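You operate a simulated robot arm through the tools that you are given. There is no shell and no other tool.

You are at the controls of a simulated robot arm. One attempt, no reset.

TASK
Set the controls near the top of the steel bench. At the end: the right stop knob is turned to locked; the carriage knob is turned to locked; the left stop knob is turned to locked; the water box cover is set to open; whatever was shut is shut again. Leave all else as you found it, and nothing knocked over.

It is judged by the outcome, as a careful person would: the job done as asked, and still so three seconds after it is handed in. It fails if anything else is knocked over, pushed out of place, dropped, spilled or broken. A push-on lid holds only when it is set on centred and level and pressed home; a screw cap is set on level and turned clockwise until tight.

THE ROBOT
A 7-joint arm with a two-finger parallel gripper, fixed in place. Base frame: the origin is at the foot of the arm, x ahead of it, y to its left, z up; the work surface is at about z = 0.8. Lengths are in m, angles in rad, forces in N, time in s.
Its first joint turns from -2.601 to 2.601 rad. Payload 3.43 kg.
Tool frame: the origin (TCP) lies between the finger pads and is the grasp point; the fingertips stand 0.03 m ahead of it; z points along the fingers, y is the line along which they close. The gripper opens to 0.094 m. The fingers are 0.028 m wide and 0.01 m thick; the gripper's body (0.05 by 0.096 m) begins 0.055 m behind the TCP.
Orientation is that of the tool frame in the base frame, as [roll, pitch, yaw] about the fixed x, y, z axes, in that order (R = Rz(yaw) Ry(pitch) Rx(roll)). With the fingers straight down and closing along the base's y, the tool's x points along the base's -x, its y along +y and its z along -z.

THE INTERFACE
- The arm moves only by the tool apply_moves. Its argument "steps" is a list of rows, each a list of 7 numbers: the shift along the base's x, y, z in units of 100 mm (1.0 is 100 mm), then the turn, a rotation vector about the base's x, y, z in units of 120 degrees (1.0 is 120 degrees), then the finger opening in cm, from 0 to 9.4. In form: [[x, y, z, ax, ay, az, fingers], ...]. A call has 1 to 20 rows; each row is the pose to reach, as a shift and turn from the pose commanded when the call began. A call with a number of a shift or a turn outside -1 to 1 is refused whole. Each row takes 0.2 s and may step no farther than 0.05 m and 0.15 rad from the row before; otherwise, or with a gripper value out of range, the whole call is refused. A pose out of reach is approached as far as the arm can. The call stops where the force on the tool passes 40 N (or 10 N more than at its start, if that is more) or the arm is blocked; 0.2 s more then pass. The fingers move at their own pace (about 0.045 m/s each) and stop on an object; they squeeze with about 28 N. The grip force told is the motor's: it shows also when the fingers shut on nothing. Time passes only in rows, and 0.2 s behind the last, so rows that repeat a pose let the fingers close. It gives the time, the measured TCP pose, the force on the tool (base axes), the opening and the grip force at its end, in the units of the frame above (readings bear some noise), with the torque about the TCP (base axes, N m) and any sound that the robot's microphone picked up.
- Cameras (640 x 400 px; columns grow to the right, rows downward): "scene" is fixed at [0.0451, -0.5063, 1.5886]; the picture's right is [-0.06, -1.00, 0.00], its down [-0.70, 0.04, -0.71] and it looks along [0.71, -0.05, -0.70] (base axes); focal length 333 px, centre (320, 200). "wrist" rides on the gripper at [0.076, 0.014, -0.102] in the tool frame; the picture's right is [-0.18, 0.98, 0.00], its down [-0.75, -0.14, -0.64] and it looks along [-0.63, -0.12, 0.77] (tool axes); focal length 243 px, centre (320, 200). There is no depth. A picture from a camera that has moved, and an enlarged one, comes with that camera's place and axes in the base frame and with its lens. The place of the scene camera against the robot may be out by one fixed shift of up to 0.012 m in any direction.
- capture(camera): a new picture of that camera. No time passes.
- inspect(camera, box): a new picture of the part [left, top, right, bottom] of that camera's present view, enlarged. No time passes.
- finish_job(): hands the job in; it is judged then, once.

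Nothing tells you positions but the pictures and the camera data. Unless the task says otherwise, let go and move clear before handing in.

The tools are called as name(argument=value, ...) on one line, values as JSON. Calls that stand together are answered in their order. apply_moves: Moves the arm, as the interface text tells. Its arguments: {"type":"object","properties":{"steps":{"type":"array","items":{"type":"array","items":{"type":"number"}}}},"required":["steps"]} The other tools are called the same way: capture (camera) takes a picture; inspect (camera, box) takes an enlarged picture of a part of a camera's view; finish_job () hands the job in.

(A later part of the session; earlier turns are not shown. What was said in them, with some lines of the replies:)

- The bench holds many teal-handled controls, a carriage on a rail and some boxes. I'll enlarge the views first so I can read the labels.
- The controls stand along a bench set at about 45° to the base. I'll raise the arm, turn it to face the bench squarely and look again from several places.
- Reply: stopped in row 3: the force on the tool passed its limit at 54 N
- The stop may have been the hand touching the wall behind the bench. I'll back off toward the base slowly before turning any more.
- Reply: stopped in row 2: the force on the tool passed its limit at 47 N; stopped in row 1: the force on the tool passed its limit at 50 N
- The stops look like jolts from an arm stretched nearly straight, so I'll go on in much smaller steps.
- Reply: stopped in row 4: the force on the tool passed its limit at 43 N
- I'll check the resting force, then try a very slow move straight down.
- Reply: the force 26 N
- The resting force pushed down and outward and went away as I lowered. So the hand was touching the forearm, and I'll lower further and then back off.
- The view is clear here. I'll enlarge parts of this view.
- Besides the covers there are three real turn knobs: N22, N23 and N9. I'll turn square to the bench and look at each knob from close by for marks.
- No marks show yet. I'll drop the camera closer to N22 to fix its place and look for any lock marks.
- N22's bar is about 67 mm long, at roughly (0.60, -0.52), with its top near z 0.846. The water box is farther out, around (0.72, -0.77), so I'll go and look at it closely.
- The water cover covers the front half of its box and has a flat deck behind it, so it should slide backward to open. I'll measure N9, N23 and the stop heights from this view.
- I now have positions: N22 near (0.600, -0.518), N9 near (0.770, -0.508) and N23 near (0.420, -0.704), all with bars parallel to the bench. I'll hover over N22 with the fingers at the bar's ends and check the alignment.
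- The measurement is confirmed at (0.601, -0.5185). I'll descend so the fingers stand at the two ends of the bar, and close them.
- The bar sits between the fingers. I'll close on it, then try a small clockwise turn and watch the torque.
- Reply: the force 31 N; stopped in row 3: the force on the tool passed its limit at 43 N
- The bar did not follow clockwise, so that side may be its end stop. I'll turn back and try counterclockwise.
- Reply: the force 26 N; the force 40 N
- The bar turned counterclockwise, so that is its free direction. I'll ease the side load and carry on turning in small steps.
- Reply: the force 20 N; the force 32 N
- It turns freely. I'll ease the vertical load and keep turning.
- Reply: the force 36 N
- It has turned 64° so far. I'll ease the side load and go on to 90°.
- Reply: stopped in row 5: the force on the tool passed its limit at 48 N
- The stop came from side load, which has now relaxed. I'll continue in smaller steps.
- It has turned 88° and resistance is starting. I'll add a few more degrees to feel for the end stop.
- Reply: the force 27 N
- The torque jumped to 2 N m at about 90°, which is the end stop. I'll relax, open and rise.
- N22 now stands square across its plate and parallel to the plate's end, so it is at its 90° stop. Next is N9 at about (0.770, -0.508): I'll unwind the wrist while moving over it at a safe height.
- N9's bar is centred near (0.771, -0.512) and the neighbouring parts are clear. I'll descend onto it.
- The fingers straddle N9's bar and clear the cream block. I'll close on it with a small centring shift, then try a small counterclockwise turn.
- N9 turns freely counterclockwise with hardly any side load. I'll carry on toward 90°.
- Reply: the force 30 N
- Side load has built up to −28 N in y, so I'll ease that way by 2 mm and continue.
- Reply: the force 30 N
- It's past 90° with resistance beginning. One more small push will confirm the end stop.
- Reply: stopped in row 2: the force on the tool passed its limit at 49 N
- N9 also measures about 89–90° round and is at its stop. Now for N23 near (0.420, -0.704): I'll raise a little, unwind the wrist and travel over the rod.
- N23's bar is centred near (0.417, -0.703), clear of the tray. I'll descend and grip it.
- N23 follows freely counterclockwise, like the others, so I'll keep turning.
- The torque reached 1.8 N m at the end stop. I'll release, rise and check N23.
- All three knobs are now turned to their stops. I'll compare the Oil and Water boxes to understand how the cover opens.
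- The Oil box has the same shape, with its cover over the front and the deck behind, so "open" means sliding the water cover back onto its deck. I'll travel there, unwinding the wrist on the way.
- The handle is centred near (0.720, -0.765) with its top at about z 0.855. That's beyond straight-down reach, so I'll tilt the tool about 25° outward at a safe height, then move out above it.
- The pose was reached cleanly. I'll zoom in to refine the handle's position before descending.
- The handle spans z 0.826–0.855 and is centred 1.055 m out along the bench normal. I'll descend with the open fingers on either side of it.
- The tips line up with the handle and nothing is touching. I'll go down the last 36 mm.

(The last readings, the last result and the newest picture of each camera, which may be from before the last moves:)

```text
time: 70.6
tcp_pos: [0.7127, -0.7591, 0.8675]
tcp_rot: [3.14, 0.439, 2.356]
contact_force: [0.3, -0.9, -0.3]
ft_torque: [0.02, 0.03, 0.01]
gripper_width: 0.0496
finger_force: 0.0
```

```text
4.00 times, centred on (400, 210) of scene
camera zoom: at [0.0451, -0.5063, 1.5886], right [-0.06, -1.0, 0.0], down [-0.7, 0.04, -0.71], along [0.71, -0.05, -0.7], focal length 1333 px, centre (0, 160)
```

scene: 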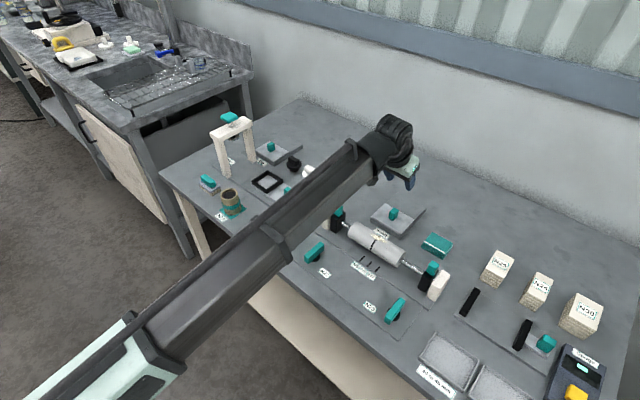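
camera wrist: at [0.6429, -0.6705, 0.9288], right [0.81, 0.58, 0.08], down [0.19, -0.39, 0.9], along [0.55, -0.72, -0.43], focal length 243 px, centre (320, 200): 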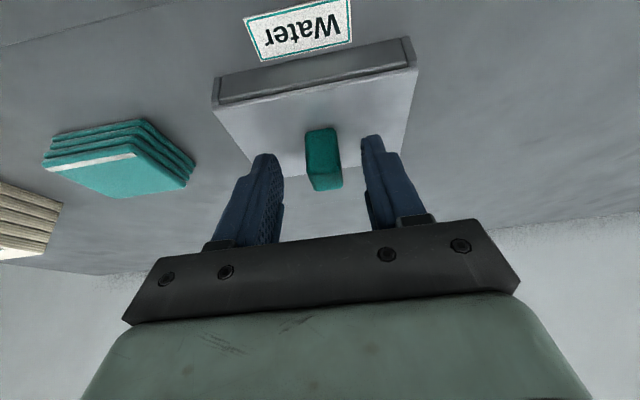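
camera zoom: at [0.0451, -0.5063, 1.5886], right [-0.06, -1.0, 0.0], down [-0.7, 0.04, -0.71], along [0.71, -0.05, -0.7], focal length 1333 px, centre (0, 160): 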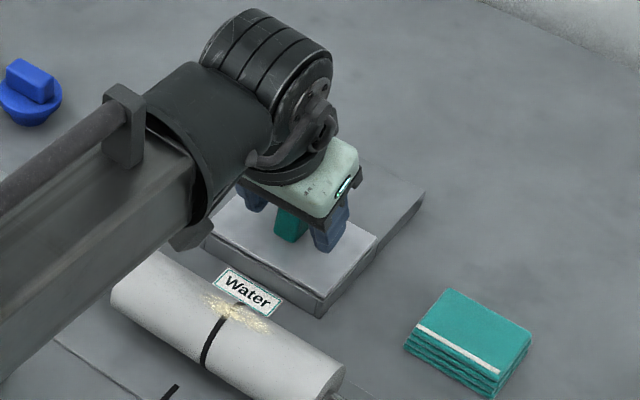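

The handle is between the fingers. I'll grip it and start sliding it away from the robot slowly.

apply_moves(steps=[[0, 0, 0, 0, 0, 0, 3], [0, 0, 0, 0, 0, 0, 1.5], [0, 0, 0, 0, 0, 0, 1], [0, 0, 0, 0, 0, 0, 1]])

apply_moves(steps=[[0.04, -0.04, 0, 0, 0, 0, 1], [0.08, -0.08, 0, 0, 0, 0, 1], [0.13, -0.13, 0, 0, 0, 0, 1], [0.18, -0.18, 0, 0, 0, 0, 1], [0.22, -0.22, 0, 0, 0, 0, 1], [0.22, -0.22, 0, 0, 0, 0, 1]])

capture(camera="wrist")

inspect(camera="scene", box=[320, 160, 480, 260])

```text
time: 71.6
tcp_pos: [0.7153, -0.7589, 0.8679]
tcp_rot: [3.138, 0.438, 2.356]
contact_force: [14.8, 13.5, -1.5]
ft_torque: [0.08, -0.15, 0.07]
gripper_width: 0.02
finger_force: 44.8
```

```text
time: 73.0
tcp_pos: [0.7375, -0.7809, 0.8681]
tcp_rot: [3.135, 0.439, 2.355]
contact_force: [21.5, 19.8, 5.4]
ft_torque: [0.96, 0.87, 0.26]
gripper_width: 0.0198
finger_force: 44.7
```

```text
taken
camera wrist: at [0.6665, -0.6912, 0.9289], right [0.81, 0.58, 0.08], down [0.19, -0.39, 0.9], along [0.55, -0.72, -0.43], focal length 243 px, centre (320, 200)
```

wrist: 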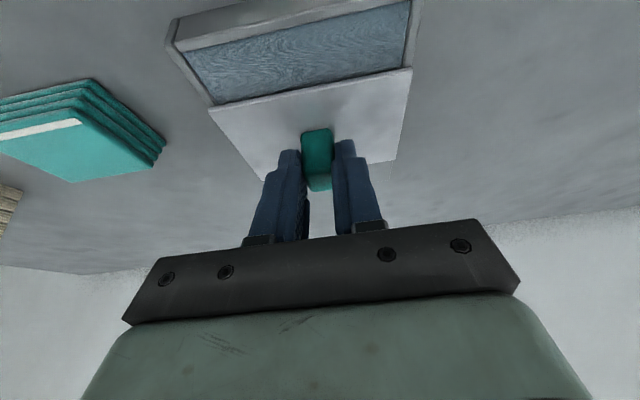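

```text
4.00 times, centred on (400, 210) of scene
camera zoom: at [0.0451, -0.5063, 1.5886], right [-0.06, -1.0, 0.0], down [-0.7, 0.04, -0.71], along [0.71, -0.05, -0.7], focal length 1333 px, centre (0, 160)
```

zoom: 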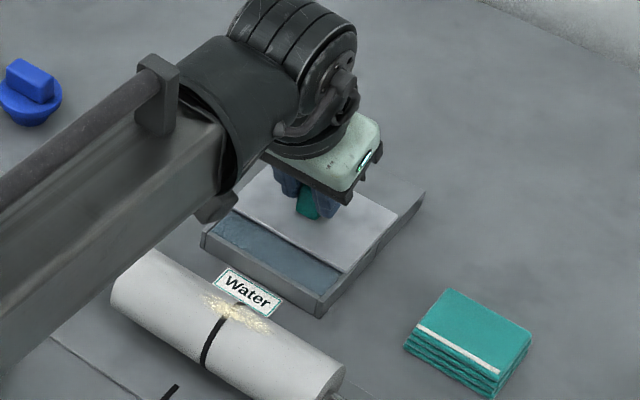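

The cover slides and water shows beneath it. I'll ease the side load and continue toward its rear stop.

apply_moves(steps=[[0.02, 0.02, 0, 0, 0, 0, 1], [0.06, -0.02, 0, 0, 0, 0, 1], [0.1, -0.06, 0, 0, 0, 0, 1], [0.15, -0.11, 0, 0, 0, 0, 1], [0.2, -0.16, 0, 0, 0, 0, 1], [0.2, -0.16, 0, 0, 0, 0, 1]])

capture(camera="wrist")

inspect(camera="scene", box=[320, 160, 480, 260])

```text
time: 74.4
tcp_pos: [0.7545, -0.7981, 0.8679]
tcp_rot: [-3.141, 0.437, 2.355]
contact_force: [4.9, 2.3, 8.9]
ft_torque: [0.4, 0.12, 0.0]
gripper_width: 0.0199
finger_force: 44.7
```

```text
taken
camera wrist: at [0.6848, -0.7086, 0.9287], right [0.81, 0.58, 0.08], down [0.19, -0.39, 0.9], along [0.55, -0.72, -0.43], focal length 243 px, centre (320, 200)
```

wrist: 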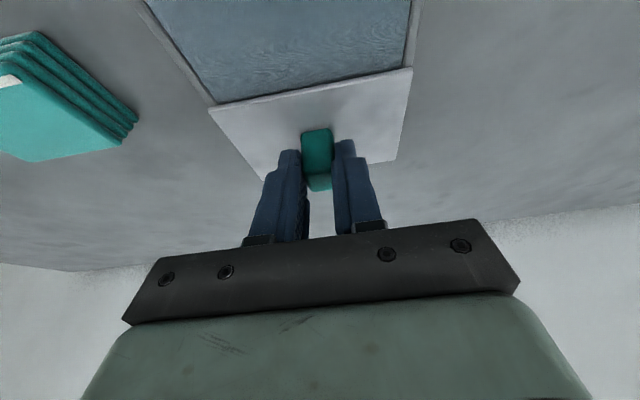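

```text
4.00 times, centred on (400, 210) of scene
camera zoom: at [0.0451, -0.5063, 1.5886], right [-0.06, -1.0, 0.0], down [-0.7, 0.04, -0.71], along [0.71, -0.05, -0.7], focal length 1333 px, centre (0, 160)
```

zoom: 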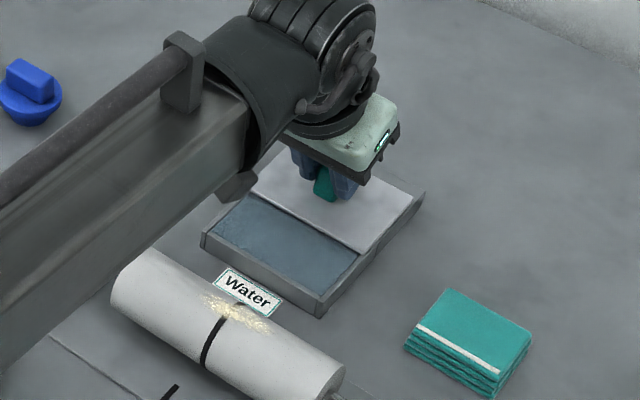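

The cover has moved about 55 mm. I'll continue gently until it meets its stop.

apply_moves(steps=[[0.03, -0.03, 0, 0, 0, 0, 1], [0.06, -0.06, 0, 0, 0, 0, 1], [0.09, -0.09, 0, 0, 0, 0, 1], [0.12, -0.12, 0, 0, 0, 0, 1], [0.15, -0.15, 0, 0, 0, 0, 1], [0.18, -0.18, 0, 0, 0, 0, 1], [0.21, -0.21, 0, 0, 0, 0, 1]])

capture(camera="wrist")

inspect(camera="scene", box=[320, 160, 480, 260])

```text
time: 76.0
tcp_pos: [0.7734, -0.8165, 0.866]
tcp_rot: [3.139, 0.43, 2.356]
contact_force: [-24.1, 21.8, 4.7]
ft_torque: [0.36, 0.51, -0.06]
gripper_width: 0.0199
finger_force: 45.6
```

```text
taken
camera wrist: at [0.7036, -0.7277, 0.9283], right [0.81, 0.58, 0.08], down [0.19, -0.39, 0.9], along [0.55, -0.72, -0.43], focal length 243 px, centre (320, 200)
```

wrist: 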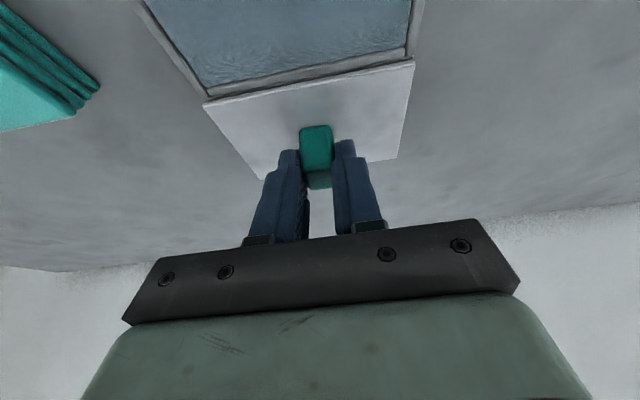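

```text
4.00 times, centred on (400, 210) of scene
camera zoom: at [0.0451, -0.5063, 1.5886], right [-0.06, -1.0, 0.0], down [-0.7, 0.04, -0.71], along [0.71, -0.05, -0.7], focal length 1333 px, centre (0, 160)
```

zoom: 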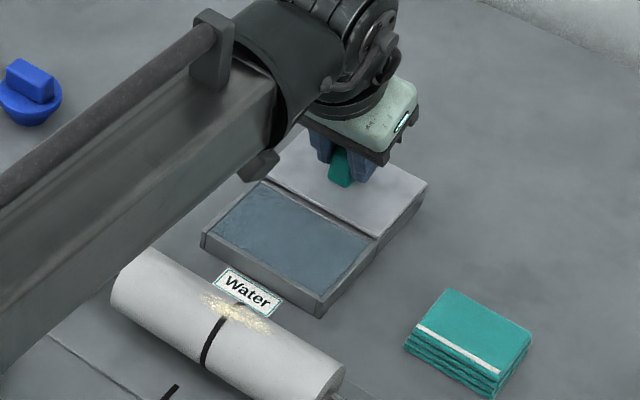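

Resistance of about 32 N shows the cover is fully back on its deck with the box uncovered. I'll release the handle and lift straight up.

apply_moves(steps=[[0, 0, 0, 0, 0, 0, 3], [0, 0, 0, 0, 0, 0, 5], [0, 0, 0, 0, 0, 0, 5], [0, 0, 0.1, 0, 0, 0, 5], [0, 0, 0.25, 0, 0, 0, 5], [0, 0, 0.45, 0, 0, 0, 5], [0, 0, 0.7, 0, 0, 0, 5], [0, 0, 1, 0, 0, 0, 5]])

capture(camera="wrist")

capture(camera="scene")

inspect(camera="scene", box=[320, 160, 480, 260])

```text
time: 77.8
tcp_pos: [0.7754, -0.8184, 0.9672]
tcp_rot: [3.14, 0.437, 2.356]
contact_force: [-0.1, 0.2, -0.4]
ft_torque: [-0.01, 0.0, 0.01]
gripper_width: 0.05
finger_force: 0.0
```

```text
taken
camera wrist: at [0.7046, -0.729, 1.0278], right [0.81, 0.58, 0.08], down [0.19, -0.39, 0.9], along [0.55, -0.72, -0.43], focal length 243 px, centre (320, 200)
```

wrist: 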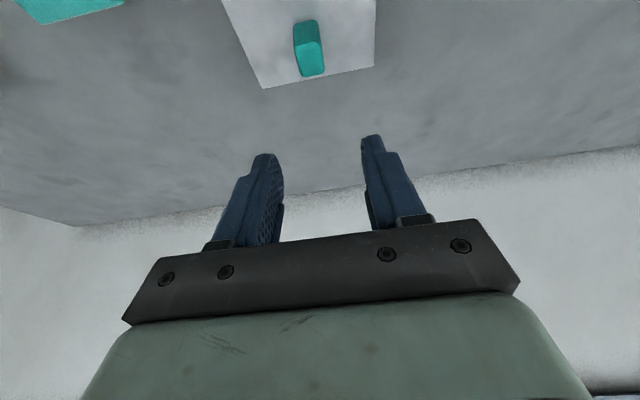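

```text
taken
```

scene: 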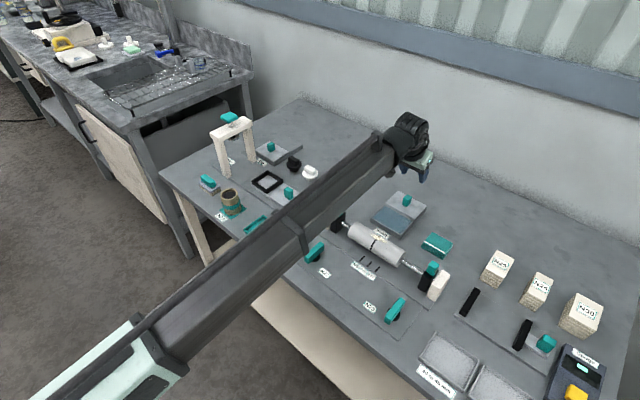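

```text
4.00 times, centred on (400, 210) of scene
camera zoom: at [0.0451, -0.5063, 1.5886], right [-0.06, -1.0, 0.0], down [-0.7, 0.04, -0.71], along [0.71, -0.05, -0.7], focal length 1333 px, centre (0, 160)
```

zoom: 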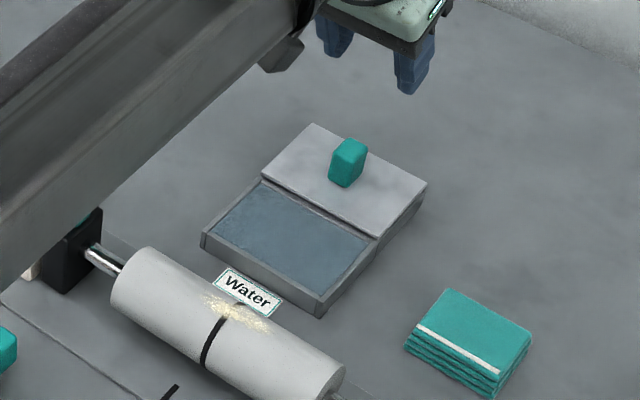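

The water box is open. I'll draw back, level the tool and take a last look over the bench.

apply_moves(steps=[[-0.1, 0.1, 0.1, 0, 0, 0, 5], [-0.25, 0.25, 0.2, 0, 0, 0, 5], [-0.4, 0.4, 0.3, 0, 0, 0, 5], [-0.55, 0.55, 0.3, 0, 0, 0, 5], [-0.7, 0.7, 0.3, 0, 0, 0, 5], [-0.85, 0.85, 0.3, 0, 0, 0, 5], [-1.0, 1.0, 0.3, 0, 0, 0, 5]])

apply_moves(steps=[[-0.1, 0.15, 0, 0.0368, 0.0368, 0, 5], [-0.2, 0.3, 0.1, 0.0736, 0.0736, 0, 5], [-0.3, 0.45, 0.2, 0.1105, 0.1105, 0, 5], [-0.45, 0.65, 0.3, 0.1473, 0.1473, 0, 5], [-0.6, 0.85, 0.5, 0.1473, 0.1473, 0, 5], [-0.75, 1.0, 0.6, 0.1473, 0.1473, 0, 5]])

apply_moves(steps=[[-0.1, 0.25, 0, 0, 0, 0, 5], [-0.2, 0.5, 0.1, 0, 0, 0, 5], [-0.3, 0.75, 0.2, 0, 0, 0, 5], [-0.3, 1.0, 0.2, 0, 0, 0, 5]])

capture(camera="wrist")

capture(camera="scene")

```text
time: 79.4
tcp_pos: [0.6776, -0.7181, 0.9971]
tcp_rot: [3.14, 0.438, 2.356]
contact_force: [0.8, -0.6, 0.3]
ft_torque: [0.0, -0.01, -0.04]
gripper_width: 0.0499
finger_force: 0.0
```

```text
time: 80.8
tcp_pos: [0.6018, -0.6183, 1.0567]
tcp_rot: [3.14, 0.001, 2.356]
contact_force: [0.0, -0.2, 0.4]
ft_torque: [0.0, 0.0, -0.07]
gripper_width: 0.05
finger_force: 0.0
```

```text
time: 81.8
tcp_pos: [0.5724, -0.5178, 1.078]
tcp_rot: [3.14, 0.0, 2.355]
contact_force: [-0.4, -0.3, 0.2]
ft_torque: [0.02, 0.0, 0.02]
gripper_width: 0.05
finger_force: 0.1
```

```text
taken
camera wrist: at [0.527, -0.4544, 1.1803], right [0.83, 0.56, 0.0], down [0.43, -0.63, 0.64], along [0.36, -0.53, -0.77], focal length 243 px, centre (320, 200)
```

wrist: 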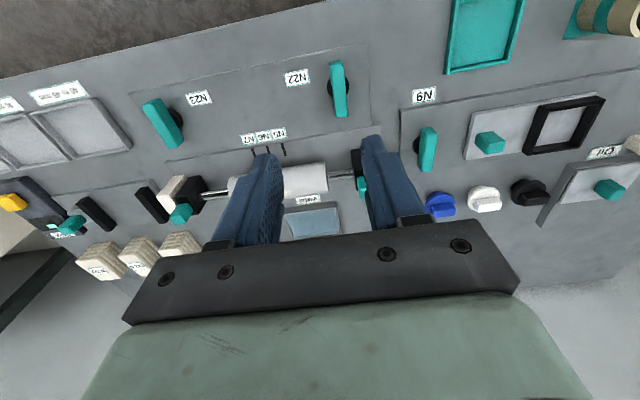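

```text
taken
```

scene: 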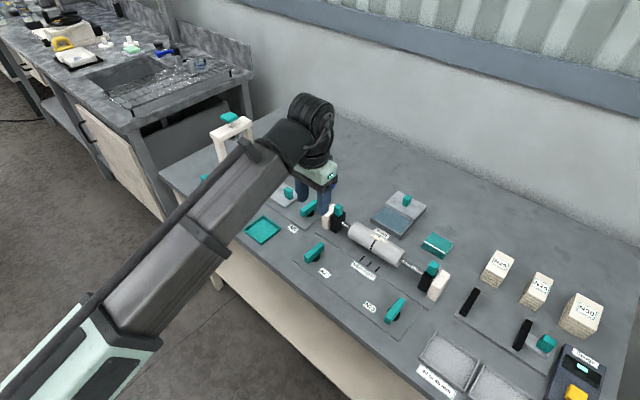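

All three knobs (N22, N23 and N9) stand at their 90° stops. The water cover is fully back with the water showing, the oil box is still shut, and nothing else has moved. The arm is clear, so I'm handing the job in.

finish_job()

```text
The job is handed in.
```

I set the controls and handed the job in. "Locked" is my reading of the three knobs, because nothing on the bench marks it.

- **Knobs:** I took N22 as the left stop knob, N23 as the right stop knob and N9 as the carriage knob. They were the only three turn knobs I could see on black bases, and all lay the same way at the start. N22 would not turn clockwise, so I turned it counterclockwise. N9 and N23 turned freely the same way. Each went about 90° until it met resistance.
- **Water box cover:** I slid it back onto its deck until it met a stop, and the water is uncovered.
- **Everything else:** The oil box stayed shut. In the last pictures, nothing else in view looked moved or knocked over.
- **Force stops:** Early on, the arm hit its force limit four times while it was high above the bench. I think the hand was pressing against the arm's own forearm. It also cut out three times from side load while I was turning N22 and N9. I saw no harm from any of these.
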